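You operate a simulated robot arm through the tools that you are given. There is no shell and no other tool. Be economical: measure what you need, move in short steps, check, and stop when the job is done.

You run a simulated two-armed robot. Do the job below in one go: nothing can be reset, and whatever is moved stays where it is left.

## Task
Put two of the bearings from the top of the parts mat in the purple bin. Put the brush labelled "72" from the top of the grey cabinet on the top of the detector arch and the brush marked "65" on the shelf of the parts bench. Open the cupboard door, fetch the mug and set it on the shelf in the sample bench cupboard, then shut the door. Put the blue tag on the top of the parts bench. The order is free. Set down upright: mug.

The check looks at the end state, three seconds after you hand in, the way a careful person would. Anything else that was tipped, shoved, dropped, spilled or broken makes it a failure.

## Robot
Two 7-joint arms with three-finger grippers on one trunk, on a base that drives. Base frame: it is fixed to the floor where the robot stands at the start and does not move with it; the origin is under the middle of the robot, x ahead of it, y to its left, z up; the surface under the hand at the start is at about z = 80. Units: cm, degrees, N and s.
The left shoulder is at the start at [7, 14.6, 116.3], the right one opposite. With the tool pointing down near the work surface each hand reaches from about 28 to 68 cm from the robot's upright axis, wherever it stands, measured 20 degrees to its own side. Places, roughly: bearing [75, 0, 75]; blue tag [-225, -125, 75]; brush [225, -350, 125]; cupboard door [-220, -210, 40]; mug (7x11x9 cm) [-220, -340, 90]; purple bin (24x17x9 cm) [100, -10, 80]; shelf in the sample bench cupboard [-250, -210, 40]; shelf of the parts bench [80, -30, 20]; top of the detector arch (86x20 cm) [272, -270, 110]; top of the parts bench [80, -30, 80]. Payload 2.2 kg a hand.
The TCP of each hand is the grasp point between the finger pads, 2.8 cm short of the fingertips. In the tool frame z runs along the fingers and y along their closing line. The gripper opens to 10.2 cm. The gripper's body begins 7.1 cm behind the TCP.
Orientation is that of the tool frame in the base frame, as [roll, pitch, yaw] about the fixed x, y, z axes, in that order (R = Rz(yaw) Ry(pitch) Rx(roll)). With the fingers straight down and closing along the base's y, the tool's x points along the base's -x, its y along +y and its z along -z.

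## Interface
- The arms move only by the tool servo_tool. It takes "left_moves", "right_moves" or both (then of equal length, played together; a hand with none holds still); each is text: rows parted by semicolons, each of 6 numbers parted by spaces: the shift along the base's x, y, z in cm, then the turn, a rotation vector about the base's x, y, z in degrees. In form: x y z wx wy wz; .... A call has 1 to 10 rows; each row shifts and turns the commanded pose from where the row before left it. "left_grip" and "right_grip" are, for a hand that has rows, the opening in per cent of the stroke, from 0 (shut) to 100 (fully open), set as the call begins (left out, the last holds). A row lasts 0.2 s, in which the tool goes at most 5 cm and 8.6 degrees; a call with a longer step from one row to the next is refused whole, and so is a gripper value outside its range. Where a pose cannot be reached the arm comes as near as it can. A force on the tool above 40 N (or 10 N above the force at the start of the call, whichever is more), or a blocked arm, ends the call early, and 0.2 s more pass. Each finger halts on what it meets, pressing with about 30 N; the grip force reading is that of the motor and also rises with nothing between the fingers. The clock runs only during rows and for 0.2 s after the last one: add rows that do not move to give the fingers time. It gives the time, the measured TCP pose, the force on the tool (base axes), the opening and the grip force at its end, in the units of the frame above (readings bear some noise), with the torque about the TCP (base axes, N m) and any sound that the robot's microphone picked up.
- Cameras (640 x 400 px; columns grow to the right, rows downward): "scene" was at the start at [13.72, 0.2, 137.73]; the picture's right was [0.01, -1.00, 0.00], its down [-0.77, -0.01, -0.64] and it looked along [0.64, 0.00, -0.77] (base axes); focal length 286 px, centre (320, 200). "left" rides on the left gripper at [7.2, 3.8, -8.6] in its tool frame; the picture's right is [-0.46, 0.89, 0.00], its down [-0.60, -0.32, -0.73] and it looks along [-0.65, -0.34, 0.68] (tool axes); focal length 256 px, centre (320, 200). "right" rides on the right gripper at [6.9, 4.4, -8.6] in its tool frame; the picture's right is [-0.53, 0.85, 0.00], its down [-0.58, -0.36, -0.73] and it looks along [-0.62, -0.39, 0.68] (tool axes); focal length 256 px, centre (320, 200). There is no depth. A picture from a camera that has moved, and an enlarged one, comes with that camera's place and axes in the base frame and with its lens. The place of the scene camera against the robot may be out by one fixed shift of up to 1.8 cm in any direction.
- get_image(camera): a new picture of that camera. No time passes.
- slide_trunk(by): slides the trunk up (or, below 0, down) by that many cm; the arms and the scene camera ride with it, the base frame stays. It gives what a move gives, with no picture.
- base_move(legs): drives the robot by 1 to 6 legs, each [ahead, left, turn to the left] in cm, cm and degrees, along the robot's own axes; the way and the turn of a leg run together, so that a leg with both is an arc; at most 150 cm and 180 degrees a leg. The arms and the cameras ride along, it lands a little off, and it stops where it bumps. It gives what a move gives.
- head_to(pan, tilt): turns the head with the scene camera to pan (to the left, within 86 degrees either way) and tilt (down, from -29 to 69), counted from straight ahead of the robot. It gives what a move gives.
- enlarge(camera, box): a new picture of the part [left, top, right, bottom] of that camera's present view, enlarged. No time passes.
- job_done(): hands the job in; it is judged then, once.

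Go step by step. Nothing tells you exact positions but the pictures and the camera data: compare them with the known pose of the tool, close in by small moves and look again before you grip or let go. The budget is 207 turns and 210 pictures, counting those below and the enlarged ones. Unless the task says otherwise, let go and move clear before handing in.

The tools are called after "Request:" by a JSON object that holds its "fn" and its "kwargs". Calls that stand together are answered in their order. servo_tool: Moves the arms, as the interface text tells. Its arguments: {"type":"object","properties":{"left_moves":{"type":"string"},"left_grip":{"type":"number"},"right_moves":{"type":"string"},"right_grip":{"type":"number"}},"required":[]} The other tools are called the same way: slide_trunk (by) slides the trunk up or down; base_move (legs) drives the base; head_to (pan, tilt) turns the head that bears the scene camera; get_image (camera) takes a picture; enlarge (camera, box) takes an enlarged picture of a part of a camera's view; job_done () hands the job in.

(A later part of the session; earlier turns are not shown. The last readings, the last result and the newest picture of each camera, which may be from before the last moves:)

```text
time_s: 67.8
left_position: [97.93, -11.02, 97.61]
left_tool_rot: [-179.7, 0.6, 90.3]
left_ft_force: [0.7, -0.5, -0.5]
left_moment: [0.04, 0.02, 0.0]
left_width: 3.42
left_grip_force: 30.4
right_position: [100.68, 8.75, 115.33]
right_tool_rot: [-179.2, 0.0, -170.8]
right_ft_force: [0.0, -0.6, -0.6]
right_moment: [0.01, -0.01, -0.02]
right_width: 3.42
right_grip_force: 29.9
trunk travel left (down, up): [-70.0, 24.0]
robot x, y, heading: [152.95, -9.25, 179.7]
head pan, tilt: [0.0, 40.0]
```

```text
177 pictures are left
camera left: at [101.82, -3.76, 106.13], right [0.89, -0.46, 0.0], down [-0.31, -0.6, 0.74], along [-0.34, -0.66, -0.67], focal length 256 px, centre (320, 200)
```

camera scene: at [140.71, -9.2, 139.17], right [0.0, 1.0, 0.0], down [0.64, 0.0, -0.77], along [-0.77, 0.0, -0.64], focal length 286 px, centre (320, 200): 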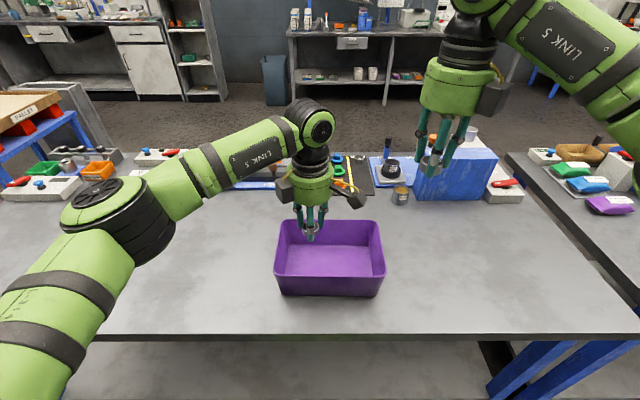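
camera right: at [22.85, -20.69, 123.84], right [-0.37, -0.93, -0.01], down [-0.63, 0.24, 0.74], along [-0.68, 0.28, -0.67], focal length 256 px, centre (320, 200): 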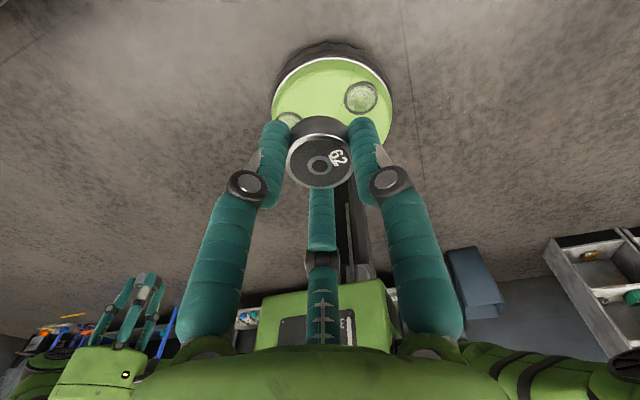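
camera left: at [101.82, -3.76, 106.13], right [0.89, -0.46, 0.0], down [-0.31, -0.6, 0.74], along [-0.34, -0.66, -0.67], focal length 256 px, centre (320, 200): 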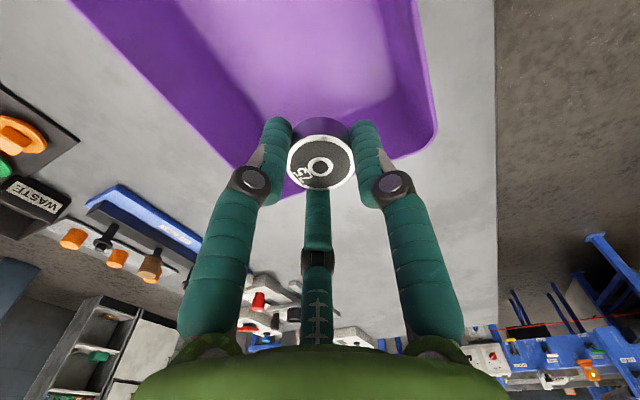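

The hand is over the bin interior. Lower inside and release gently.

Request:
{"fn": "servo_tool", "kwargs": {"left_moves": "-0.3 0.8 -3 0 0 0; 0 0 -3 0 0 0; 0 0 -3 0 0 0; 0 0 -2.6 0 0 0; 0 0 0 0 0 0"}}

Request:
{"fn": "servo_tool", "kwargs": {"left_moves": "0 0 0 0 0 0; 0 0 0 0 0 0; 0 0 0 0 0 0", "left_grip": 55}}

Request:
{"fn": "get_image", "kwargs": {"camera": "left"}}

```text
time_s: 69.0
left_position: [97.69, -10.35, 85.62]
left_tool_rot: [-179.9, 0.7, 90.4]
left_ft_force: [-0.4, 0.1, -0.4]
left_moment: [-0.01, -0.03, -0.01]
left_width: 3.41
left_grip_force: 29.6
right_position: [100.8, 8.75, 115.17]
right_tool_rot: [-179.0, 0.0, -170.7]
right_ft_force: [-0.3, 0.3, -1.2]
right_moment: [0.01, 0.02, -0.01]
right_width: 3.41
right_grip_force: 29.9
trunk travel left (down, up): [-70.0, 24.0]
robot x, y, heading: [153.05, -9.39, 179.9]
head pan, tilt: [0.0, 40.0]
```

```text
time_s: 69.8
left_position: [97.65, -10.33, 85.79]
left_tool_rot: [-179.9, 0.8, 90.3]
left_ft_force: [0.7, -0.2, 0.0]
left_moment: [-0.05, -0.01, -0.02]
left_width: 5.61
left_grip_force: 0.0
right_position: [100.77, 8.88, 115.22]
right_tool_rot: [-178.9, 0.1, -170.6]
right_ft_force: [-0.4, 0.6, -1.3]
right_moment: [-0.01, 0.02, 0.01]
right_width: 3.4
right_grip_force: 29.9
trunk travel left (down, up): [-70.0, 24.0]
robot x, y, heading: [153.25, -9.21, 179.8]
head pan, tilt: [0.0, 40.0]
```

```text
176 pictures are left
camera left: at [101.52, -3.01, 94.24], right [0.89, -0.46, 0.0], down [-0.31, -0.6, 0.74], along [-0.34, -0.66, -0.67], focal length 256 px, centre (320, 200)
```

left: 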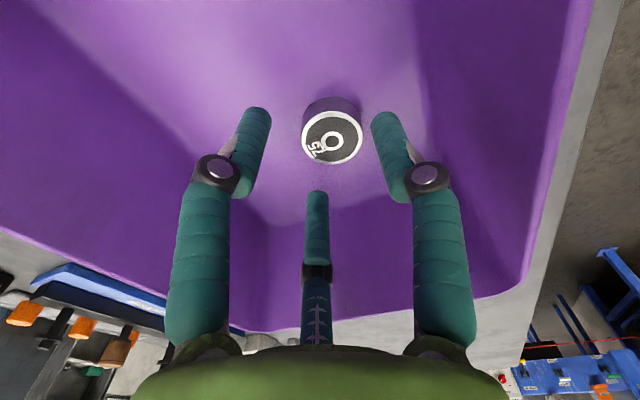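

Bearing one is in the bin. Withdraw the left hand, then bring the right hand over the other half.

Request:
{"fn": "servo_tool", "kwargs": {"left_moves": "0 0 3 0 0 0; 0 0 4 0 0 0; 0 0 4 0 0 0; 0 0 4 0 0 0; 2.5 -3 2 0 0 0; 2.5 -3 2 0 0 0; 2.5 -3 2 0 0 0; 2.5 -3 1 0 0 0; 2.5 -3 0 0 0 0; 2.5 -3 0 0 0 0"}}

Request:
{"fn": "servo_tool", "kwargs": {"right_moves": "-1 -3 -3.5 0 0 0; -1 -3 -3.5 0 0 0; -1 -3 -3.5 0 0 0; 0 -2.3 -3.5 0 0 0; 0 0 -4 0 0 0; 0 0 0 0 0 0"}}

Request:
{"fn": "get_image", "kwargs": {"camera": "right"}}

```text
time_s: 72.0
left_position: [112.58, -28.38, 107.7]
left_tool_rot: [-179.8, 0.6, 90.4]
left_ft_force: [0.0, -0.8, -0.4]
left_moment: [0.0, 0.02, 0.0]
left_width: 5.59
left_grip_force: 0.1
right_position: [100.97, 8.66, 115.26]
right_tool_rot: [-179.1, 0.0, -170.6]
right_ft_force: [-0.1, 0.1, -1.2]
right_moment: [0.03, 0.03, -0.02]
right_width: 3.42
right_grip_force: 30.1
trunk travel left (down, up): [-70.0, 24.0]
robot x, y, heading: [153.23, -9.31, 179.7]
head pan, tilt: [0.0, 40.0]
```

```text
time_s: 73.4
left_position: [112.5, -28.18, 107.79]
left_tool_rot: [-179.8, 0.8, 90.3]
left_ft_force: [0.5, 0.2, 0.2]
left_moment: [0.06, 0.02, 0.0]
left_width: 5.58
left_grip_force: 0.0
right_position: [97.9, -2.61, 97.38]
right_tool_rot: [-179.1, -0.1, -170.7]
right_ft_force: [0.4, -0.4, -1.0]
right_moment: [0.04, 0.01, 0.05]
right_width: 3.42
right_grip_force: 30.4
trunk travel left (down, up): [-70.0, 24.0]
robot x, y, heading: [153.08, -9.12, 179.8]
head pan, tilt: [0.0, 40.0]
```

```text
175 pictures are left
camera right: at [90.21, 0.57, 105.96], right [0.39, 0.92, -0.01], down [0.63, -0.25, 0.74], along [0.68, -0.3, -0.68], focal length 256 px, centre (320, 200)
```

right: 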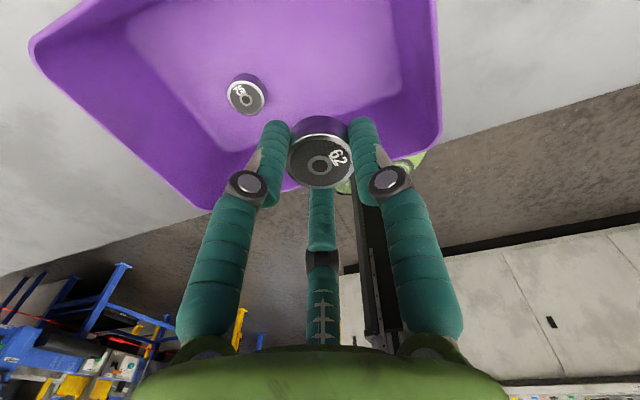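

Request:
{"fn": "servo_tool", "kwargs": {"right_moves": "-0.3 0.3 -3 0 0 0; 0 0 -3 0 0 0; 0 0 -3 0 0 0; 0 0 -2.6 0 0 0; 0 0 0 0 0 0"}}

Request:
{"fn": "servo_tool", "kwargs": {"right_moves": "0 0 0 0 0 0; 0 0 0 0 0 0; 0 0 0 0 0 0", "right_grip": 52}}

Request:
{"fn": "servo_tool", "kwargs": {"right_moves": "0 0 3 0 0 0; 0 0 4 0 0 0; 0 0 4 0 0 0; 0 0 4 0 0 0; 1.5 2 3 0 0 0; 2.5 2 3 0 0 0; 3 2 1 0 0 0; 3 2 0 0 0 0; 3 2 0 0 0 0; 3 0 0 0 0 0"}}

Request:
{"fn": "get_image", "kwargs": {"camera": "scene"}}

```text
time_s: 74.6
left_position: [112.55, -28.12, 107.67]
left_tool_rot: [-179.9, 0.7, 90.3]
left_ft_force: [0.2, -0.8, 0.1]
left_moment: [0.0, -0.01, 0.0]
left_width: 5.62
left_grip_force: 0.1
right_position: [97.61, -2.34, 85.55]
right_tool_rot: [-179.0, -0.1, -170.7]
right_ft_force: [-0.8, -0.4, -1.2]
right_moment: [-0.01, -0.01, 0.0]
right_width: 3.42
right_grip_force: 30.7
trunk travel left (down, up): [-70.0, 24.0]
robot x, y, heading: [153.23, -9.49, 179.8]
head pan, tilt: [0.0, 40.0]
```

```text
time_s: 75.4
left_position: [112.55, -28.25, 107.62]
left_tool_rot: [-180.0, 0.7, 90.4]
left_ft_force: [-0.3, 0.3, -0.2]
left_moment: [-0.01, 0.03, 0.0]
left_width: 5.63
left_grip_force: 0.0
right_position: [97.54, -2.22, 85.55]
right_tool_rot: [-179.1, 0.1, -170.7]
right_ft_force: [0.0, 0.4, -0.3]
right_moment: [0.0, -0.01, -0.02]
right_width: 5.33
right_grip_force: 0.1
trunk travel left (down, up): [-70.0, 24.0]
robot x, y, heading: [153.07, -9.5, 179.6]
head pan, tilt: [0.0, 40.0]
```

```text
time_s: 77.6
left_position: [112.48, -28.18, 107.7]
left_tool_rot: [-179.8, 0.7, 90.3]
left_ft_force: [-0.1, -0.6, -0.4]
left_moment: [-0.02, 0.01, -0.01]
left_width: 5.63
left_grip_force: 0.1
right_position: [113.43, 7.73, 107.76]
right_tool_rot: [-179.1, 0.0, -170.7]
right_ft_force: [0.9, 0.5, 0.8]
right_moment: [-0.01, 0.04, 0.01]
right_width: 5.29
right_grip_force: 0.1
trunk travel left (down, up): [-70.0, 24.0]
robot x, y, heading: [153.15, -9.35, 179.6]
head pan, tilt: [0.0, 40.0]
```

```text
174 pictures are left
camera scene: at [140.76, -9.11, 139.18], right [0.0, 1.0, 0.0], down [0.64, 0.0, -0.77], along [-0.77, 0.0, -0.64], focal length 286 px, centre (320, 200)
```

scene: 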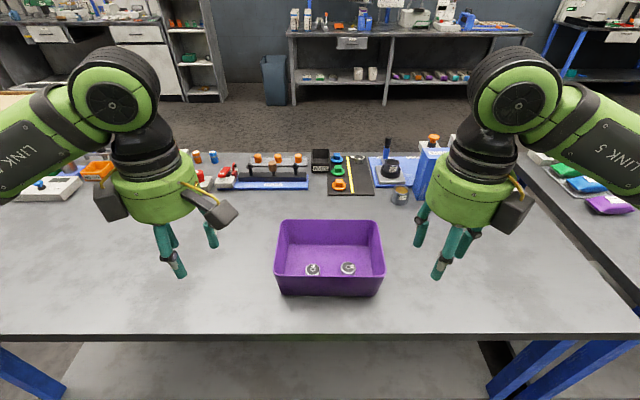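

Both bearings are in the bin. Next the brushes: back off, turn to face -y and look toward the detector arch and grey cabinet.

Request:
{"fn": "base_move", "kwargs": {"legs": [[-27, 0, 0], [0, 0, 90]]}}

Request:
{"fn": "head_to", "kwargs": {"pan": 10, "tilt": 10}}

Request:
{"fn": "get_image", "kwargs": {"camera": "scene"}}

```text
time_s: 83.2
left_position: [196.6, -50.84, 107.61]
left_tool_rot: [-179.9, 0.7, 177.8]
left_ft_force: [0.8, 0.3, -0.3]
left_moment: [-0.02, -0.03, -0.01]
left_width: 5.59
left_grip_force: 0.1
right_position: [160.85, -48.45, 107.9]
right_tool_rot: [-179.0, 0.1, -83.1]
right_ft_force: [0.1, 0.3, 0.2]
right_moment: [0.01, 0.01, 0.03]
right_width: 5.29
right_grip_force: 0.1
trunk travel left (down, up): [-70.0, 24.0]
robot x, y, heading: [179.46, -9.39, -92.2]
head pan, tilt: [0.0, 40.0]
```

```text
time_s: 84.2
left_position: [196.61, -50.77, 107.66]
left_tool_rot: [-179.9, 0.7, 177.9]
left_ft_force: [-0.3, -1.1, 0.1]
left_moment: [-0.02, 0.01, 0.02]
left_width: 5.62
left_grip_force: 0.1
right_position: [160.86, -48.45, 107.82]
right_tool_rot: [-179.0, 0.1, -83.0]
right_ft_force: [0.0, 0.4, 0.9]
right_moment: [0.01, -0.01, 0.05]
right_width: 5.32
right_grip_force: 0.1
trunk travel left (down, up): [-70.0, 24.0]
robot x, y, heading: [179.56, -9.39, -92.4]
head pan, tilt: [10.0, 10.0]
```

```text
173 pictures are left
camera scene: at [181.52, -23.44, 143.93], right [-0.99, -0.13, 0.0], down [-0.02, 0.17, -0.98], along [0.13, -0.98, -0.17], focal length 286 px, centre (320, 200)
```

scene: 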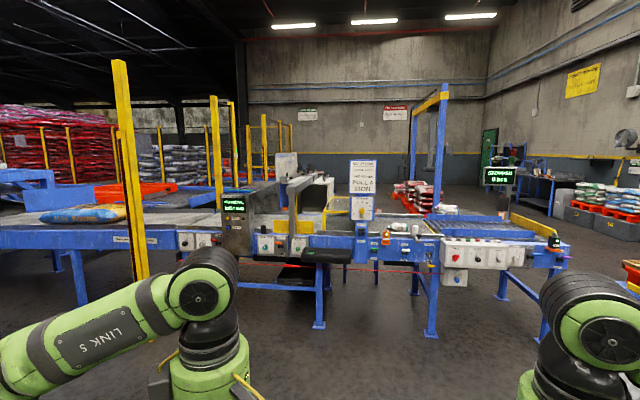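

Request:
{"fn": "enlarge", "kwargs": {"camera": "scene", "box": [170, 130, 410, 280]}}

Request:
{"fn": "base_move", "kwargs": {"legs": [[100, 0, 2]]}}

Request:
{"fn": "get_image", "kwargs": {"camera": "scene"}}

```text
2.67 times, centred on (290, 205) of scene
camera zoom: at [181.52, -23.44, 143.93], right [-0.99, -0.13, 0.0], down [-0.02, 0.17, -0.98], along [0.13, -0.98, -0.17], focal length 764 px, centre (400, 187)
```

zoom: 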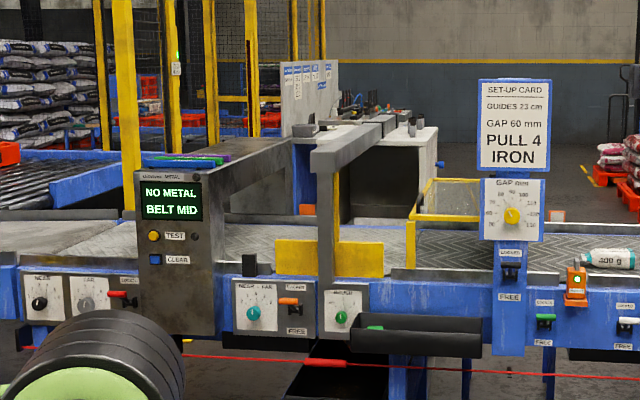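

```text
time_s: 89.3
left_position: [195.53, -148.18, 107.66]
left_tool_rot: [-179.9, 0.7, -179.9]
left_ft_force: [-0.9, -0.5, -0.9]
left_moment: [0.0, 0.01, 0.03]
left_width: 5.59
left_grip_force: 0.1
right_position: [159.76, -147.32, 107.74]
right_tool_rot: [-179.0, 0.0, -80.9]
right_ft_force: [-0.5, 0.9, 0.1]
right_moment: [-0.03, -0.02, -0.01]
right_width: 5.32
right_grip_force: 0.1
trunk travel left (down, up): [-70.0, 24.0]
robot x, y, heading: [176.7, -107.47, -90.5]
head pan, tilt: [10.0, 10.0]
```

```text
171 pictures are left
camera scene: at [179.47, -121.53, 143.95], right [-0.99, -0.17, 0.0], down [-0.03, 0.17, -0.98], along [0.16, -0.97, -0.17], focal length 286 px, centre (320, 200)
```

scene: 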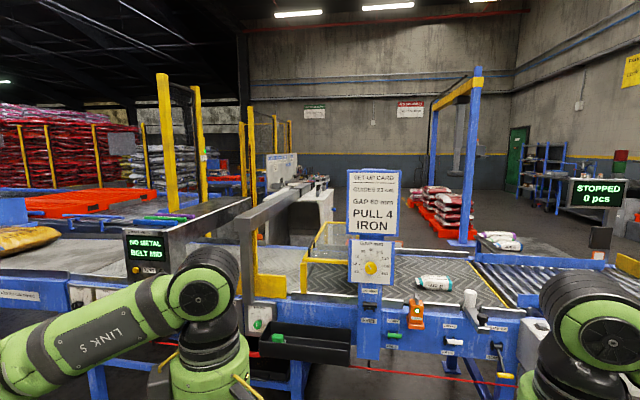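

Request:
{"fn": "enlarge", "kwargs": {"camera": "scene", "box": [120, 140, 360, 290]}}

Request:
{"fn": "enlarge", "kwargs": {"camera": "scene", "box": [240, 150, 340, 212]}}

```text
2.67 times, centred on (240, 215) of scene
camera zoom: at [179.47, -121.53, 143.95], right [-0.99, -0.17, 0.0], down [-0.03, 0.17, -0.98], along [0.16, -0.97, -0.17], focal length 764 px, centre (533, 160)
```

zoom: 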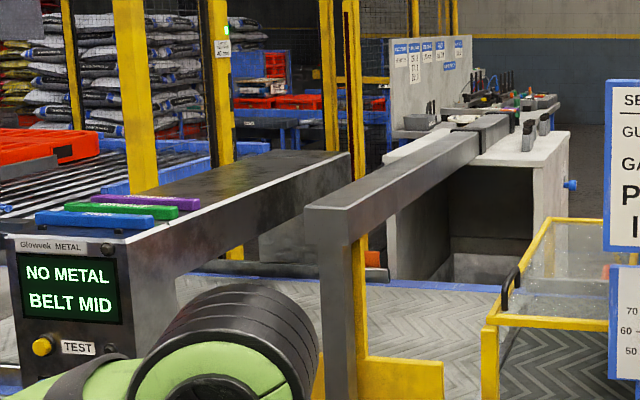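

```text
6.40 times, centred on (290, 181) of scene
camera zoom: at [179.47, -121.53, 143.95], right [-0.99, -0.17, 0.0], down [-0.03, 0.17, -0.98], along [0.16, -0.97, -0.17], focal length 1834 px, centre (512, 322)
```

zoom: 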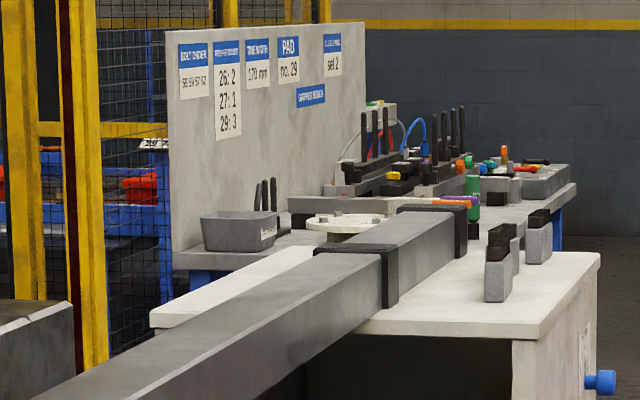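

The brushes appear to be the blocks standing on the grey cabinet beyond the conveyor (around 215, -335), reachable only from behind. On the way I'll do the mug and cupboard with free hands, so I head back through the corridor to the sample bench side.

Request:
{"fn": "base_move", "kwargs": {"legs": [[34, 0, 0.5], [0, -110, 0]]}}

```text
time_s: 96.8
left_position: [85.18, -183.24, 107.64]
left_tool_rot: [-179.9, 0.7, -179.2]
left_ft_force: [-0.3, 0.3, -0.5]
left_moment: [0.0, 0.0, 0.01]
left_width: 5.6
left_grip_force: 0.1
right_position: [49.37, -182.77, 107.79]
right_tool_rot: [-179.0, 0.0, -80.0]
right_ft_force: [-0.3, 0.4, -0.2]
right_moment: [0.0, 0.01, 0.04]
right_width: 5.32
right_grip_force: 0.0
trunk travel left (down, up): [-70.0, 24.0]
robot x, y, heading: [65.9, -142.91, -89.7]
head pan, tilt: [10.0, 10.0]
```

Request:
{"fn": "base_move", "kwargs": {"legs": [[-1, -150, 0], [-5, -36, -90]]}}

Request:
{"fn": "head_to", "kwargs": {"pan": 0, "tilt": 25}}

Request:
{"fn": "get_image", "kwargs": {"camera": "scene"}}

Request:
{"fn": "head_to", "kwargs": {"pan": 50, "tilt": 25}}

Request:
{"fn": "get_image", "kwargs": {"camera": "scene"}}

```text
refused: leg 1 is longer than a leg can be; nothing moved
```

```text
time_s: 97.6
left_position: [85.2, -183.25, 107.6]
left_tool_rot: [-179.8, 0.6, -179.0]
left_ft_force: [-1.0, 0.2, 0.3]
left_moment: [0.03, 0.03, 0.01]
left_width: 5.63
left_grip_force: 0.0
right_position: [49.35, -182.73, 107.89]
right_tool_rot: [-179.1, -0.1, -80.2]
right_ft_force: [0.0, 0.0, 0.8]
right_moment: [-0.01, -0.02, -0.01]
right_width: 5.3
right_grip_force: 0.1
trunk travel left (down, up): [-70.0, 24.0]
robot x, y, heading: [65.73, -142.66, -89.7]
head pan, tilt: [0.0, 25.0]
```

```text
168 pictures are left
camera scene: at [67.05, -156.82, 141.51], right [-1.0, -0.01, 0.0], down [0.0, 0.42, -0.91], along [0.01, -0.91, -0.42], focal length 286 px, centre (320, 200)
```

scene: 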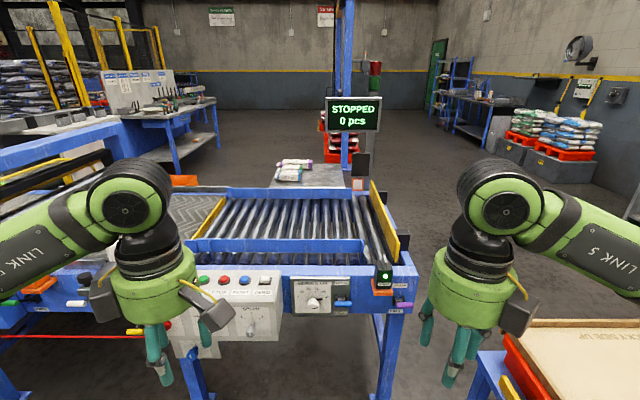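

```text
time_s: 98.7
left_position: [85.17, -183.16, 107.56]
left_tool_rot: [-179.9, 0.7, -179.2]
left_ft_force: [-0.6, 0.5, 0.5]
left_moment: [0.01, 0.0, 0.0]
left_width: 5.6
left_grip_force: 0.1
right_position: [49.37, -182.77, 107.84]
right_tool_rot: [-179.0, 0.0, -80.0]
right_ft_force: [0.0, 0.5, -0.5]
right_moment: [-0.01, 0.0, 0.02]
right_width: 5.29
right_grip_force: 0.0
trunk travel left (down, up): [-70.0, 24.0]
robot x, y, heading: [65.83, -142.72, -89.6]
head pan, tilt: [50.0, 25.0]
```

```text
167 pictures are left
camera scene: at [74.09, -153.49, 141.5], right [-0.64, -0.77, 0.0], down [-0.33, 0.27, -0.91], along [0.7, -0.58, -0.42], focal length 286 px, centre (320, 200)
```

scene: 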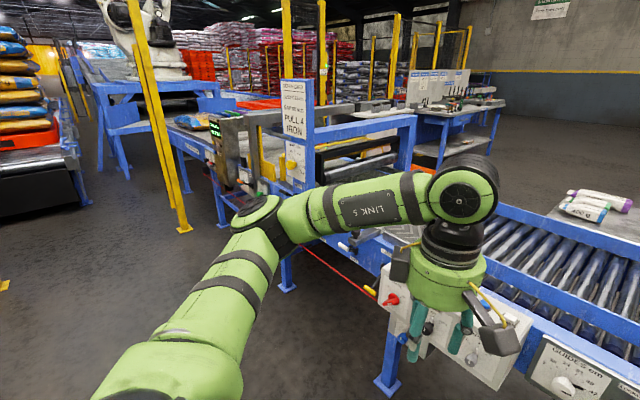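

Request:
{"fn": "base_move", "kwargs": {"legs": [[0, -149, 0], [-5, -36, -90]]}}

Request:
{"fn": "head_to", "kwargs": {"pan": 0, "tilt": 25}}

Request:
{"fn": "get_image", "kwargs": {"camera": "scene"}}

Request:
{"fn": "head_to", "kwargs": {"pan": 60, "tilt": 25}}

Request:
{"fn": "get_image", "kwargs": {"camera": "scene"}}

```text
time_s: 110.0
left_position: [-144.16, -132.92, 107.68]
left_tool_rot: [-179.9, 0.7, 88.7]
left_ft_force: [0.2, 0.5, -0.1]
left_moment: [0.01, -0.04, -0.06]
left_width: 5.61
left_grip_force: 0.1
right_position: [-142.23, -97.02, 107.89]
right_tool_rot: [-179.0, 0.1, -172.3]
right_ft_force: [0.2, -1.5, 0.3]
right_moment: [0.03, 0.01, -0.01]
right_width: 5.32
right_grip_force: 0.0
trunk travel left (down, up): [-70.0, 24.0]
robot x, y, heading: [-102.99, -115.1, 178.1]
head pan, tilt: [50.0, 25.0]
cut short: leg 2
```

```text
time_s: 111.2
left_position: [-144.05, -132.87, 107.66]
left_tool_rot: [-179.8, 0.8, 88.7]
left_ft_force: [0.0, -0.3, 0.8]
left_moment: [0.01, 0.02, 0.0]
left_width: 5.6
left_grip_force: 0.1
right_position: [-142.18, -97.03, 107.81]
right_tool_rot: [-179.0, 0.0, -172.3]
right_ft_force: [0.2, 0.0, -0.5]
right_moment: [-0.01, -0.03, 0.03]
right_width: 5.32
right_grip_force: 0.0
trunk travel left (down, up): [-70.0, 24.0]
robot x, y, heading: [-102.68, -115.17, 178.1]
head pan, tilt: [0.0, 25.0]
```

```text
166 pictures are left
camera scene: at [-116.05, -114.57, 141.5], right [0.03, 1.0, 0.0], down [0.42, -0.01, -0.91], along [-0.91, 0.03, -0.42], focal length 286 px, centre (320, 200)
```

scene: 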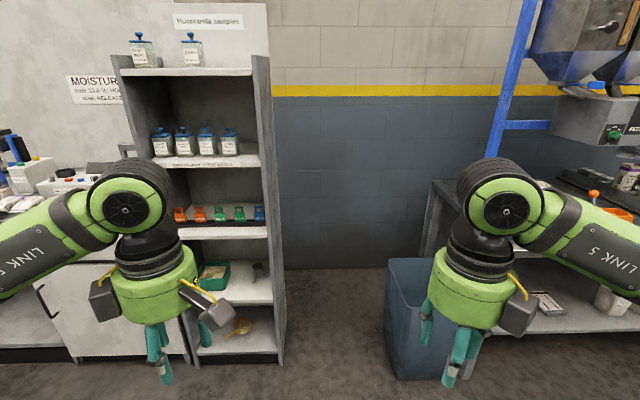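

```text
time_s: 112.5
left_position: [-143.98, -132.81, 107.69]
left_tool_rot: [-179.9, 0.7, 88.7]
left_ft_force: [0.3, 0.7, -0.1]
left_moment: [0.01, 0.01, -0.03]
left_width: 5.63
left_grip_force: 0.0
right_position: [-142.16, -96.9, 107.82]
right_tool_rot: [-179.0, 0.0, -172.2]
right_ft_force: [0.6, 0.2, -0.9]
right_moment: [0.02, -0.01, 0.01]
right_width: 5.28
right_grip_force: 0.1
trunk travel left (down, up): [-70.0, 24.0]
robot x, y, heading: [-102.84, -114.96, 178.1]
head pan, tilt: [60.0, 25.0]
```

```text
165 pictures are left
camera scene: at [-111.71, -122.68, 141.5], right [-0.85, 0.53, 0.0], down [0.22, 0.36, -0.91], along [-0.48, -0.77, -0.42], focal length 286 px, centre (320, 200)
```

scene: 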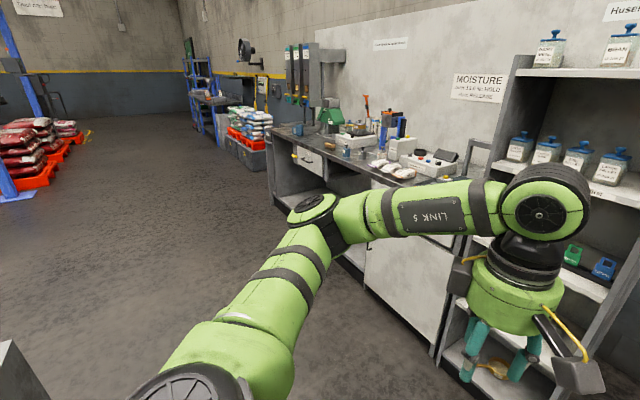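

The tag shelf unit is right ahead, with the blue tag on the third shelf, and the sample bench cupboard to its left. Zooming in on tags and the cupboard.

Request:
{"fn": "head_to", "kwargs": {"pan": 10, "tilt": 30}}

Request:
{"fn": "enlarge", "kwargs": {"camera": "scene", "box": [200, 130, 360, 230]}}

Request:
{"fn": "enlarge", "kwargs": {"camera": "scene", "box": [0, 100, 240, 250]}}

```text
time_s: 113.7
left_position: [-143.99, -132.79, 107.55]
left_tool_rot: [-179.9, 0.7, 88.6]
left_ft_force: [1.0, -0.8, -0.4]
left_moment: [0.03, 0.01, 0.02]
left_width: 5.63
left_grip_force: 0.1
right_position: [-142.23, -96.93, 107.8]
right_tool_rot: [-179.0, -0.1, -172.3]
right_ft_force: [0.0, -0.2, 0.5]
right_moment: [0.02, -0.03, -0.02]
right_width: 5.31
right_grip_force: 0.0
trunk travel left (down, up): [-70.0, 24.0]
robot x, y, heading: [-102.98, -115.28, 178.2]
head pan, tilt: [10.0, 30.0]
```

```text
4.00 times, centred on (280, 180) of scene
camera zoom: at [-115.79, -116.15, 140.71], right [-0.14, 0.99, 0.0], down [0.49, 0.07, -0.87], along [-0.86, -0.12, -0.5], focal length 1146 px, centre (480, 280)
```

zoom: 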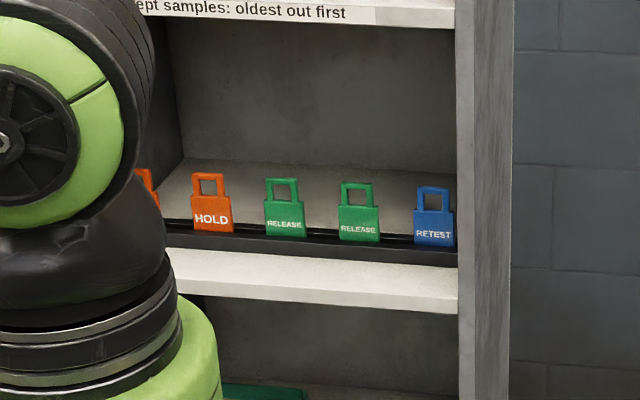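

```text
2.67 times, centred on (120, 175) of scene
camera zoom: at [-115.79, -116.15, 140.71], right [-0.14, 0.99, 0.0], down [0.49, 0.07, -0.87], along [-0.86, -0.12, -0.5], focal length 764 px, centre (853, 267)
```

zoom: 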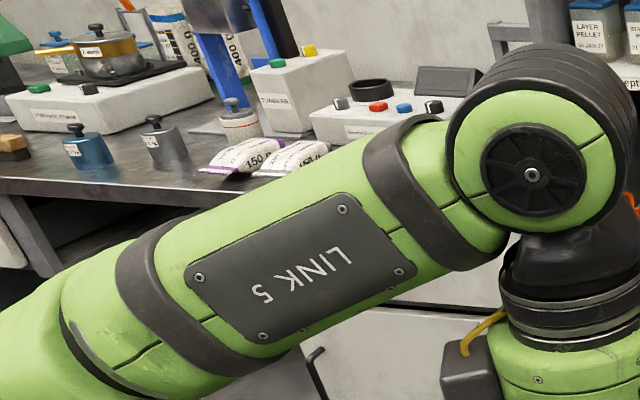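

Tags stand in a rack at the front of that shelf; I'll fetch the blue one later. Now to the mug and cupboard: moving left along the sample bench to look.

Request:
{"fn": "base_move", "kwargs": {"legs": [[30, 0, 2], [0, 130, 0]]}}

Request:
{"fn": "head_to", "kwargs": {"pan": 0, "tilt": 35}}

Request:
{"fn": "get_image", "kwargs": {"camera": "scene"}}

```text
time_s: 121.9
left_position: [-173.79, -264.72, 107.65]
left_tool_rot: [-179.9, 0.7, 89.8]
left_ft_force: [0.1, 0.0, -0.5]
left_moment: [0.0, 0.04, 0.04]
left_width: 5.62
left_grip_force: 0.0
right_position: [-172.62, -228.97, 107.81]
right_tool_rot: [-179.0, 0.0, -171.3]
right_ft_force: [-0.2, -0.5, 0.0]
right_moment: [0.0, 0.02, -0.02]
right_width: 5.32
right_grip_force: 0.0
trunk travel left (down, up): [-70.0, 24.0]
robot x, y, heading: [-133.03, -246.33, 179.1]
head pan, tilt: [10.0, 30.0]
```

```text
time_s: 122.6
left_position: [-173.79, -264.72, 107.66]
left_tool_rot: [-180.0, 0.7, 89.8]
left_ft_force: [-0.1, 0.6, 0.1]
left_moment: [0.03, 0.03, 0.01]
left_width: 5.61
left_grip_force: 0.1
right_position: [-172.65, -228.88, 107.82]
right_tool_rot: [-178.9, 0.0, -171.1]
right_ft_force: [0.0, 0.2, 0.4]
right_moment: [0.04, -0.02, 0.0]
right_width: 5.3
right_grip_force: 0.1
trunk travel left (down, up): [-70.0, 24.0]
robot x, y, heading: [-132.86, -246.32, 179.2]
head pan, tilt: [0.0, 35.0]
```

```text
162 pictures are left
camera scene: at [-145.72, -246.01, 139.93], right [0.01, 1.0, 0.0], down [0.57, -0.01, -0.82], along [-0.82, 0.01, -0.57], focal length 286 px, centre (320, 200)
```

scene: 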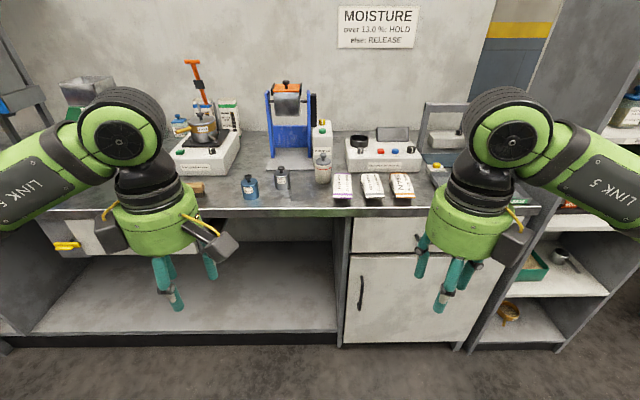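

The door's handle is near (-214, -229, 50) with hinges on the right. Now looking further left for the mug.

Request:
{"fn": "head_to", "kwargs": {"pan": 45, "tilt": 30}}

Request:
{"fn": "get_image", "kwargs": {"camera": "scene"}}

```text
time_s: 123.7
left_position: [-173.69, -264.69, 107.69]
left_tool_rot: [-179.9, 0.7, 89.7]
left_ft_force: [-0.9, 0.3, -0.3]
left_moment: [0.0, 0.04, -0.01]
left_width: 5.6
left_grip_force: 0.1
right_position: [-172.72, -228.88, 107.8]
right_tool_rot: [-179.0, 0.0, -171.2]
right_ft_force: [-0.2, 0.3, 0.3]
right_moment: [0.0, -0.01, 0.0]
right_width: 5.33
right_grip_force: 0.1
trunk travel left (down, up): [-70.0, 24.0]
robot x, y, heading: [-132.95, -246.28, 179.1]
head pan, tilt: [45.0, 30.0]
```

```text
161 pictures are left
camera scene: at [-143.4, -252.4, 140.7], right [-0.7, 0.72, 0.0], down [0.36, 0.35, -0.87], along [-0.62, -0.6, -0.5], focal length 286 px, centre (320, 200)
```

scene: 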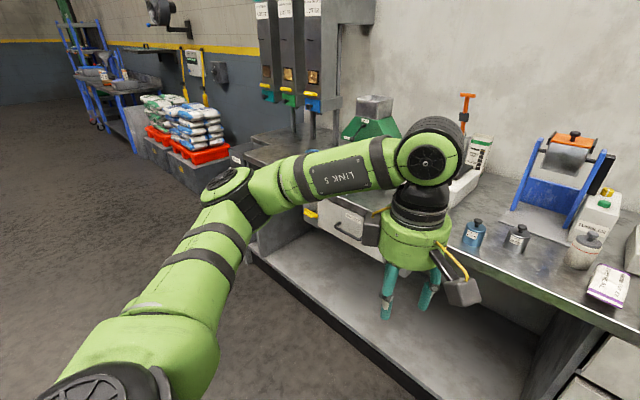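

Request:
{"fn": "base_move", "kwargs": {"legs": [[0, 75, 0]]}}

Request:
{"fn": "head_to", "kwargs": {"pan": 0, "tilt": 35}}

Request:
{"fn": "get_image", "kwargs": {"camera": "scene"}}

```text
time_s: 127.8
left_position: [-174.49, -339.89, 107.77]
left_tool_rot: [-179.9, 0.7, 90.1]
left_ft_force: [-0.1, -0.1, 0.2]
left_moment: [0.0, 0.0, -0.03]
left_width: 5.59
left_grip_force: 0.1
right_position: [-173.44, -304.02, 107.85]
right_tool_rot: [-179.0, 0.0, -170.9]
right_ft_force: [0.0, 0.4, 0.8]
right_moment: [0.0, 0.01, -0.01]
right_width: 5.33
right_grip_force: 0.0
trunk travel left (down, up): [-70.0, 24.0]
robot x, y, heading: [-133.7, -321.31, 179.6]
head pan, tilt: [45.0, 30.0]
```

```text
time_s: 128.9
left_position: [-174.47, -340.01, 107.65]
left_tool_rot: [-179.9, 0.7, 90.1]
left_ft_force: [0.2, -0.5, -0.6]
left_moment: [0.01, -0.02, 0.02]
left_width: 5.62
left_grip_force: 0.0
right_position: [-173.45, -303.92, 107.77]
right_tool_rot: [-178.9, 0.1, -170.9]
right_ft_force: [-0.2, -0.1, 0.4]
right_moment: [0.01, 0.01, -0.03]
right_width: 5.29
right_grip_force: 0.1
trunk travel left (down, up): [-70.0, 24.0]
robot x, y, heading: [-133.92, -321.0, 179.7]
head pan, tilt: [0.0, 35.0]
```

```text
160 pictures are left
camera scene: at [-146.51, -320.96, 139.93], right [0.01, 1.0, 0.0], down [0.57, 0.0, -0.82], along [-0.82, 0.01, -0.57], focal length 286 px, centre (320, 200)
```

scene: 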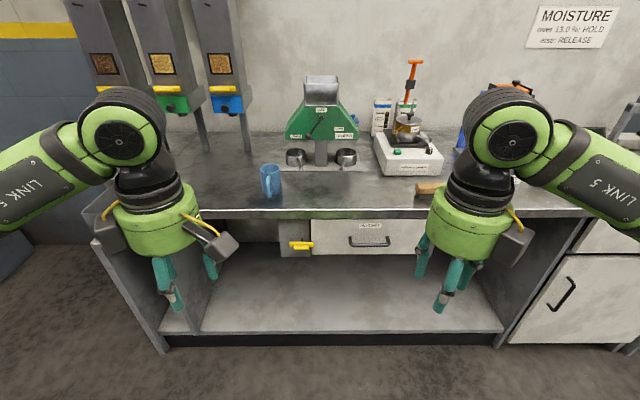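

Request:
{"fn": "enlarge", "kwargs": {"camera": "scene", "box": [220, 140, 380, 240]}}

Request:
{"fn": "get_image", "kwargs": {"camera": "left"}}

```text
4.00 times, centred on (300, 190) of scene
camera zoom: at [-146.51, -320.96, 139.93], right [0.01, 1.0, 0.0], down [0.57, 0.0, -0.82], along [-0.82, 0.01, -0.57], focal length 1146 px, centre (400, 240)
```

zoom: 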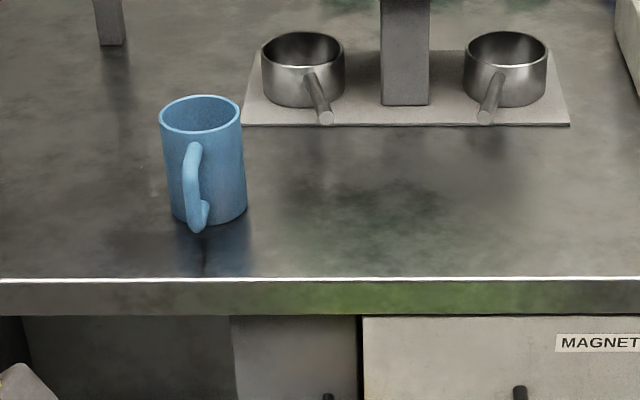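

```text
158 pictures are left
camera left: at [-170.52, -332.55, 116.21], right [0.89, -0.46, 0.0], down [-0.31, -0.6, 0.74], along [-0.34, -0.66, -0.67], focal length 256 px, centre (320, 200)
```

left: 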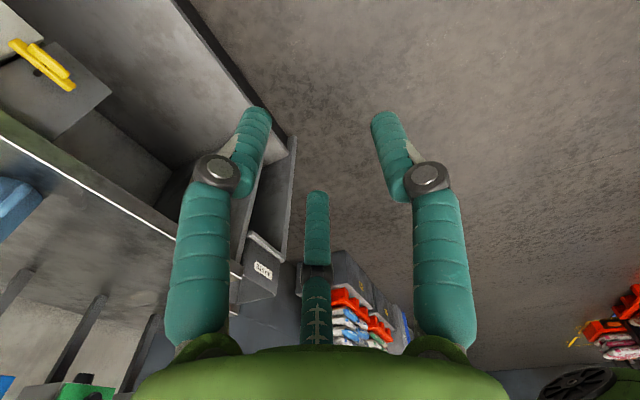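

The mug (blue, handle toward me) stands near (-221.5, -335), bench top z≈90. I'll open the cupboard door first: stand opposite it and lower the trunk.

Request:
{"fn": "base_move", "kwargs": {"legs": [[-8, -74, 0.3]]}}

Request:
{"fn": "slide_trunk", "kwargs": {"by": -58}}

Request:
{"fn": "servo_tool", "kwargs": {"right_moves": "0 0 0 0 8.5 0; 0 0 0 0 8.5 0; 0 0 0 0 8.5 0; 0 0 0 0 8.5 -4; 0 0 0 0 8.5 -4; 0 0 0 0 8.5 0; 0 0 0 0 8.5 0; 0 0 0 0 8.5 0; 0 0 0 0 8.5 0; 0 0 0 0 8.5 0", "right_grip": 60}}

Request:
{"fn": "get_image", "kwargs": {"camera": "right"}}

Request:
{"fn": "get_image", "kwargs": {"camera": "scene"}}

```text
time_s: 132.9
left_position: [-166.24, -267.33, 107.66]
left_tool_rot: [-179.9, 0.7, 91.1]
left_ft_force: [0.3, 0.7, 0.3]
left_moment: [0.04, 0.0, -0.02]
left_width: 5.6
left_grip_force: 0.0
right_position: [-165.87, -231.4, 107.8]
right_tool_rot: [-179.0, 0.0, -170.0]
right_ft_force: [-0.5, 0.5, 0.2]
right_moment: [0.01, 0.0, -0.01]
right_width: 5.3
right_grip_force: 0.0
trunk travel left (down, up): [-70.0, 24.0]
robot x, y, heading: [-125.83, -248.14, -179.7]
head pan, tilt: [0.0, 35.0]
```

```text
refused: -58 is not a number from -40 to 40
```

```text
refused: row 4 steps farther than a row can; nothing moved
```

```text
157 pictures are left
camera right: at [-173.51, -228.26, 116.47], right [0.38, 0.93, -0.01], down [0.63, -0.25, 0.74], along [0.68, -0.29, -0.68], focal length 256 px, centre (320, 200)
```

right: 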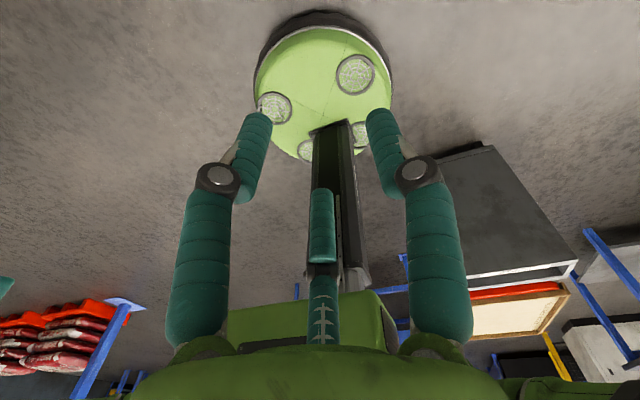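

```text
156 pictures are left
camera scene: at [-138.6, -247.96, 139.92], right [-0.01, 1.0, 0.0], down [0.57, 0.01, -0.82], along [-0.82, -0.01, -0.57], focal length 286 px, centre (320, 200)
```

scene: 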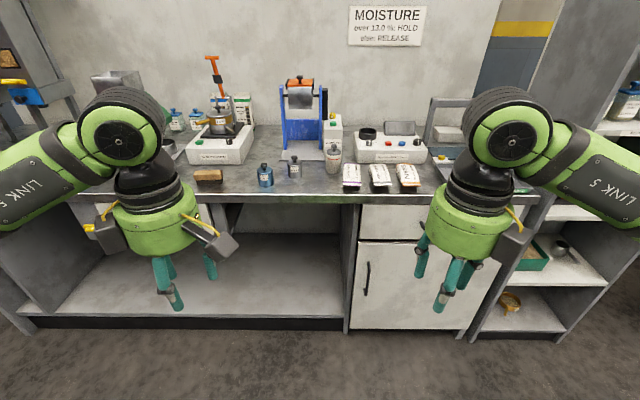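

Request:
{"fn": "slide_trunk", "kwargs": {"by": -40}}

Request:
{"fn": "slide_trunk", "kwargs": {"by": -16}}

Request:
{"fn": "servo_tool", "kwargs": {"right_moves": "0 0 0 0 8.5 0; 0 0 0 0 8.5 0; 0 0 0 0 8.5 0; 0 0 0 0 8.5 0; 0 0 0 0 8.5 0; 0 0 0 0 8.5 0; 0 0 0 0 8.5 0; 0 0 0 0 8.5 0; 0 0 0 0 8.5 0; 0 0 0 0 8.5 0", "right_grip": 60}}

Request:
{"fn": "get_image", "kwargs": {"camera": "right"}}

Request:
{"fn": "get_image", "kwargs": {"camera": "scene"}}

```text
time_s: 136.8
left_position: [-166.28, -267.2, 67.62]
left_tool_rot: [-179.9, 0.7, 91.0]
left_ft_force: [0.0, 0.3, -0.2]
left_moment: [0.0, 0.0, 0.0]
left_width: 5.64
left_grip_force: 0.1
right_position: [-165.83, -231.4, 67.84]
right_tool_rot: [-178.9, -0.1, -170.0]
right_ft_force: [-0.6, 0.3, 0.1]
right_moment: [-0.03, 0.06, -0.02]
right_width: 5.28
right_grip_force: 0.0
trunk travel left (down, up): [-30.0, 64.0]
robot x, y, heading: [-126.14, -247.6, -179.8]
head pan, tilt: [0.0, 35.0]
```

```text
time_s: 138.6
left_position: [-166.24, -267.23, 51.6]
left_tool_rot: [180.0, 0.7, 90.9]
left_ft_force: [0.5, -0.7, 0.3]
left_moment: [-0.02, 0.02, -0.01]
left_width: 5.61
left_grip_force: 0.1
right_position: [-165.75, -231.41, 51.89]
right_tool_rot: [-179.1, -0.1, -170.1]
right_ft_force: [1.2, -0.2, 0.5]
right_moment: [-0.01, 0.0, 0.01]
right_width: 5.31
right_grip_force: 0.1
trunk travel left (down, up): [-14.0, 80.0]
robot x, y, heading: [-125.66, -248.03, -179.5]
head pan, tilt: [0.0, 35.0]
```

```text
time_s: 140.8
left_position: [-166.25, -267.15, 51.66]
left_tool_rot: [-179.9, 0.8, 91.0]
left_ft_force: [0.7, -0.7, -0.7]
left_moment: [0.0, -0.03, 0.05]
left_width: 5.6
left_grip_force: 0.1
right_position: [-175.86, -235.0, 54.78]
right_tool_rot: [148.3, -72.3, -144.9]
right_ft_force: [-1.4, 0.3, 0.4]
right_moment: [0.01, 0.01, 0.03]
right_width: 6.12
right_grip_force: 0.0
right hand out of reach, approached as far as the arm can: row 5, 6, 7, 8, 9, 10
trunk travel left (down, up): [-14.0, 80.0]
robot x, y, heading: [-125.71, -248.04, -179.6]
head pan, tilt: [0.0, 35.0]
```

```text
155 pictures are left
camera right: at [-169.74, -231.73, 64.27], right [0.07, 0.93, -0.37], down [0.88, -0.23, -0.42], along [-0.47, -0.3, -0.83], focal length 256 px, centre (320, 200)
```

right: 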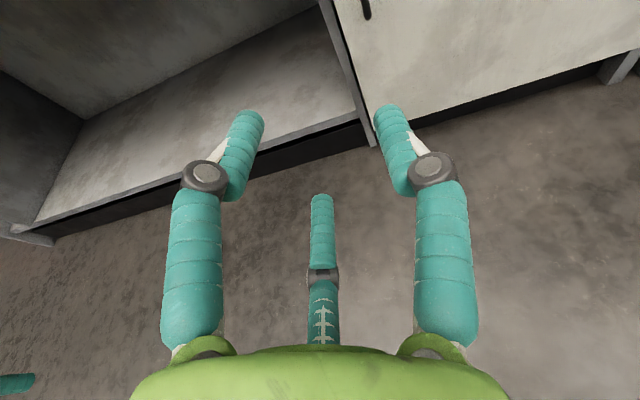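

```text
154 pictures are left
camera scene: at [-138.59, -247.9, 83.92], right [-0.01, 1.0, 0.0], down [0.57, 0.0, -0.82], along [-0.82, -0.01, -0.57], focal length 286 px, centre (320, 200)
```

scene: 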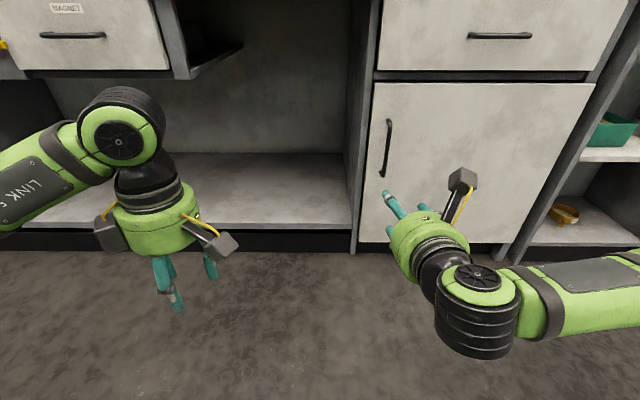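

The hand now points at the door, slightly downward. Handle estimated at (-211, -230, 50). Approach to 10 cm short and look.

Request:
{"fn": "servo_tool", "kwargs": {"right_moves": "-4 0.8 -0.5 0 0 0; -4 0.8 -0.5 0 0 0; -4 0.8 -0.7 0 0 0; -4 0.8 -0.7 0 0 0; -4 0.8 -0.7 0 0 0; -3 0.8 -0.7 0 0 0; 0 0 0 0 0 0"}}

Request:
{"fn": "get_image", "kwargs": {"camera": "right"}}

Request:
{"fn": "get_image", "kwargs": {"camera": "scene"}}

```text
time_s: 142.4
left_position: [-166.33, -267.22, 51.68]
left_tool_rot: [-179.8, 0.7, 91.1]
left_ft_force: [0.0, 0.3, -0.6]
left_moment: [-0.02, -0.01, -0.01]
left_width: 5.59
left_grip_force: 0.1
right_position: [-196.77, -229.18, 52.17]
right_tool_rot: [148.8, -71.9, -145.6]
right_ft_force: [0.5, 0.2, -0.6]
right_moment: [0.01, 0.0, -0.01]
right_width: 6.12
right_grip_force: 0.1
right hand out of reach, approached as far as the arm can: row 4
trunk travel left (down, up): [-14.0, 80.0]
robot x, y, heading: [-125.66, -247.86, -179.4]
head pan, tilt: [0.0, 35.0]
```

```text
153 pictures are left
camera right: at [-190.68, -226.0, 61.84], right [0.07, 0.93, -0.37], down [0.88, -0.23, -0.41], along [-0.47, -0.3, -0.83], focal length 256 px, centre (320, 200)
```

right: 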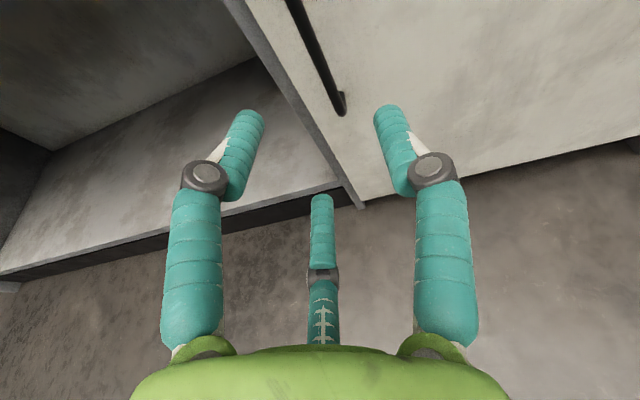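

```text
152 pictures are left
camera scene: at [-138.6, -247.89, 83.92], right [-0.01, 1.0, 0.0], down [0.57, 0.0, -0.82], along [-0.82, -0.01, -0.57], focal length 286 px, centre (320, 200)
```

scene: 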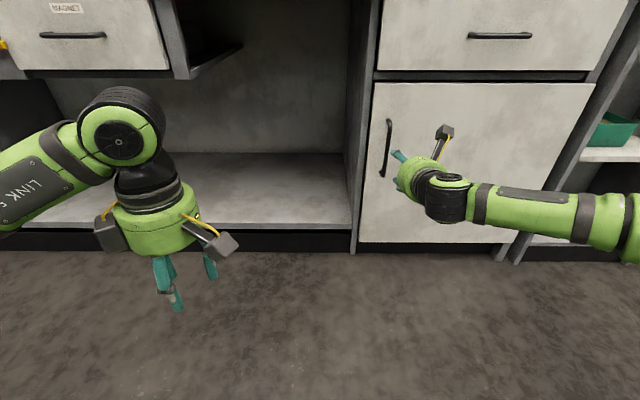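

Request:
{"fn": "servo_tool", "kwargs": {"right_moves": "-3 -0.2 -0.3 0 0 0; -3 -0.2 -0.3 0 0 0; -3 -0.2 -0.3 0 0 0; -2 -0.2 -0.2 0 0 0; 0 0 0 0 0 0"}}

Request:
{"fn": "get_image", "kwargs": {"camera": "right"}}

Request:
{"fn": "enlarge", "kwargs": {"camera": "scene", "box": [340, 90, 500, 210]}}

```text
time_s: 143.6
left_position: [-166.31, -267.33, 51.7]
left_tool_rot: [-179.9, 0.7, 91.0]
left_ft_force: [0.1, 0.4, 0.6]
left_moment: [0.04, 0.06, 0.0]
left_width: 5.63
left_grip_force: 0.1
right_position: [-207.78, -230.5, 50.78]
right_tool_rot: [148.3, -72.2, -144.9]
right_ft_force: [-0.2, -0.2, -0.6]
right_moment: [-0.04, -0.01, -0.01]
right_width: 6.11
right_grip_force: 0.1
trunk travel left (down, up): [-14.0, 80.0]
robot x, y, heading: [-126.11, -248.19, -179.7]
head pan, tilt: [0.0, 35.0]
```

```text
151 pictures are left
camera right: at [-201.63, -227.14, 60.33], right [0.07, 0.93, -0.37], down [0.88, -0.23, -0.42], along [-0.47, -0.3, -0.83], focal length 256 px, centre (320, 200)
```

right: 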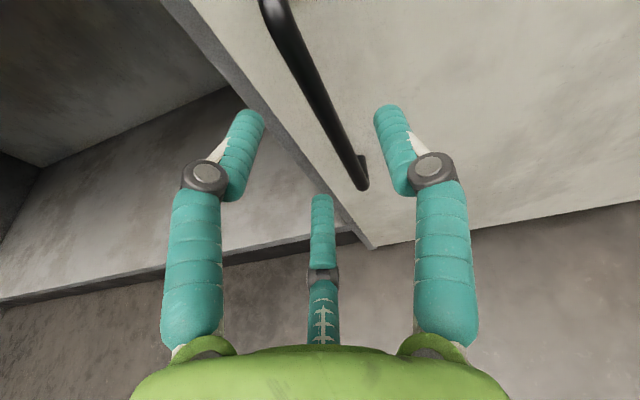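

```text
3.33 times, centred on (420, 150) of scene
camera zoom: at [-138.59, -247.9, 83.92], right [-0.01, 1.0, 0.0], down [0.57, 0.0, -0.82], along [-0.82, -0.01, -0.57], focal length 955 px, centre (-13, 367)
```

zoom: 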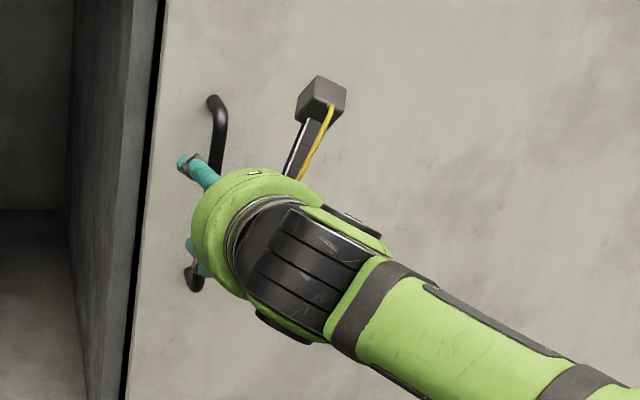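

Triangulated bar: x≈-212, y≈-229.7. Advancing to straddle it, then closing.

Request:
{"fn": "servo_tool", "kwargs": {"right_moves": "-2 0.5 0 0 0 0; -1.7 0.3 0 0 0 0; 0 0 0 0 0 0"}}

Request:
{"fn": "get_image", "kwargs": {"camera": "right"}}

Request:
{"fn": "servo_tool", "kwargs": {"right_moves": "0 0 0 0 0 0; 0 0 0 0 0 0; 0 0 0 0 0 0; 0 0 0 0 0 0", "right_grip": 0}}

Request:
{"fn": "get_image", "kwargs": {"camera": "right"}}

```text
time_s: 144.4
left_position: [-166.21, -267.25, 51.77]
left_tool_rot: [-179.9, 0.7, 91.0]
left_ft_force: [-0.2, 1.1, -0.2]
left_moment: [0.01, -0.01, -0.01]
left_width: 5.61
left_grip_force: 0.1
right_position: [-211.47, -229.91, 50.8]
right_tool_rot: [148.1, -72.4, -144.5]
right_ft_force: [0.8, -5.7, 0.9]
right_moment: [-0.28, 0.11, 0.07]
right_width: 6.23
right_grip_force: 0.9
trunk travel left (down, up): [-14.0, 80.0]
robot x, y, heading: [-126.15, -247.64, -179.6]
head pan, tilt: [0.0, 35.0]
```

```text
149 pictures are left
camera right: at [-205.36, -226.6, 60.48], right [0.06, 0.93, -0.37], down [0.88, -0.23, -0.42], along [-0.48, -0.3, -0.83], focal length 256 px, centre (320, 200)
```

right: 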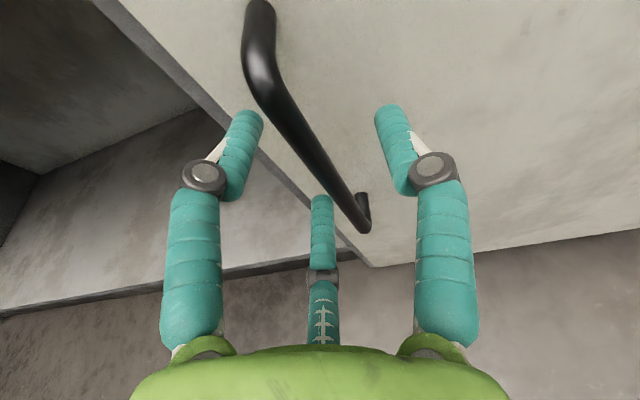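

```text
time_s: 145.4
left_position: [-166.31, -267.2, 51.53]
left_tool_rot: [-179.9, 0.5, 90.9]
left_ft_force: [-0.2, 0.9, 0.1]
left_moment: [0.02, -0.03, 0.0]
left_width: 5.6
left_grip_force: 0.1
right_position: [-211.47, -230.55, 50.18]
right_tool_rot: [149.6, -72.0, -145.6]
right_ft_force: [24.0, -25.1, -18.7]
right_moment: [-1.57, -0.74, 0.27]
right_width: 2.3
right_grip_force: 45.2
trunk travel left (down, up): [-14.0, 80.0]
robot x, y, heading: [-125.65, -247.71, -179.2]
head pan, tilt: [0.0, 35.0]
```

```text
148 pictures are left
camera right: at [-205.45, -227.14, 59.83], right [0.06, 0.92, -0.38], down [0.88, -0.22, -0.41], along [-0.46, -0.31, -0.83], focal length 256 px, centre (320, 200)
```

right: 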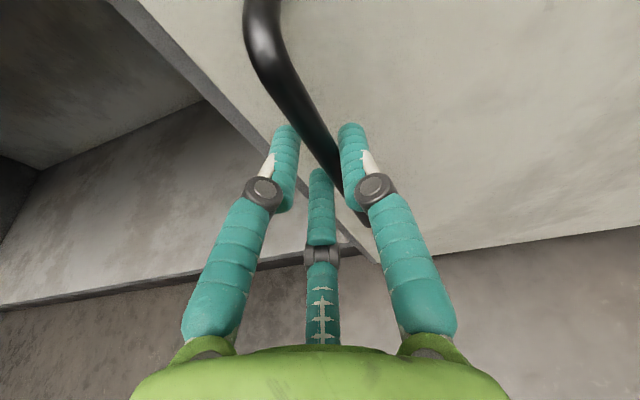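

Handle gripped. Pull along the door's arc with a matching turn, gently first.

Request:
{"fn": "servo_tool", "kwargs": {"right_moves": "1.96 0.1 0 0 0 2.5; 1.96 0.2 0 0 0 2.5; 1.95 0.35 0 0 0 2.5; 1.93 0.45 0 0 0 2.5; 0 0 0 0 0 0"}}

Request:
{"fn": "get_image", "kwargs": {"camera": "scene"}}

```text
time_s: 146.6
left_position: [-166.28, -267.32, 51.43]
left_tool_rot: [-179.9, 0.7, 90.9]
left_ft_force: [0.0, -0.3, 0.8]
left_moment: [0.0, -0.01, 0.03]
left_width: 5.6
left_grip_force: 0.0
right_position: [-203.75, -228.99, 50.27]
right_tool_rot: [150.1, -71.9, -136.2]
right_ft_force: [4.6, -18.8, -14.8]
right_moment: [-1.42, -1.14, 0.31]
right_width: 2.28
right_grip_force: 44.8
trunk travel left (down, up): [-14.0, 80.0]
robot x, y, heading: [-125.67, -248.13, -179.3]
head pan, tilt: [0.0, 35.0]
```

```text
147 pictures are left
camera scene: at [-138.78, -247.96, 83.89], right [-0.01, 1.0, 0.0], down [0.58, 0.01, -0.82], along [-0.82, -0.01, -0.58], focal length 286 px, centre (320, 200)
```

scene: 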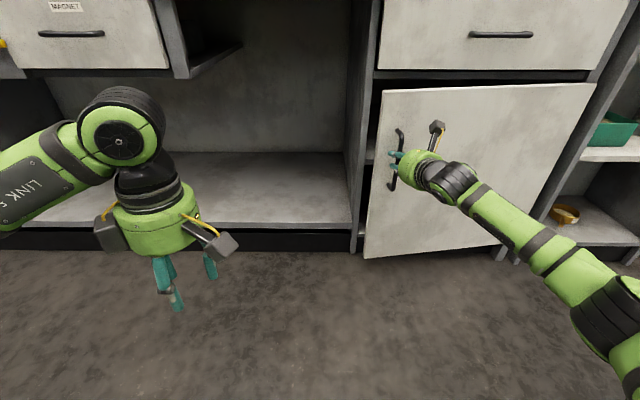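

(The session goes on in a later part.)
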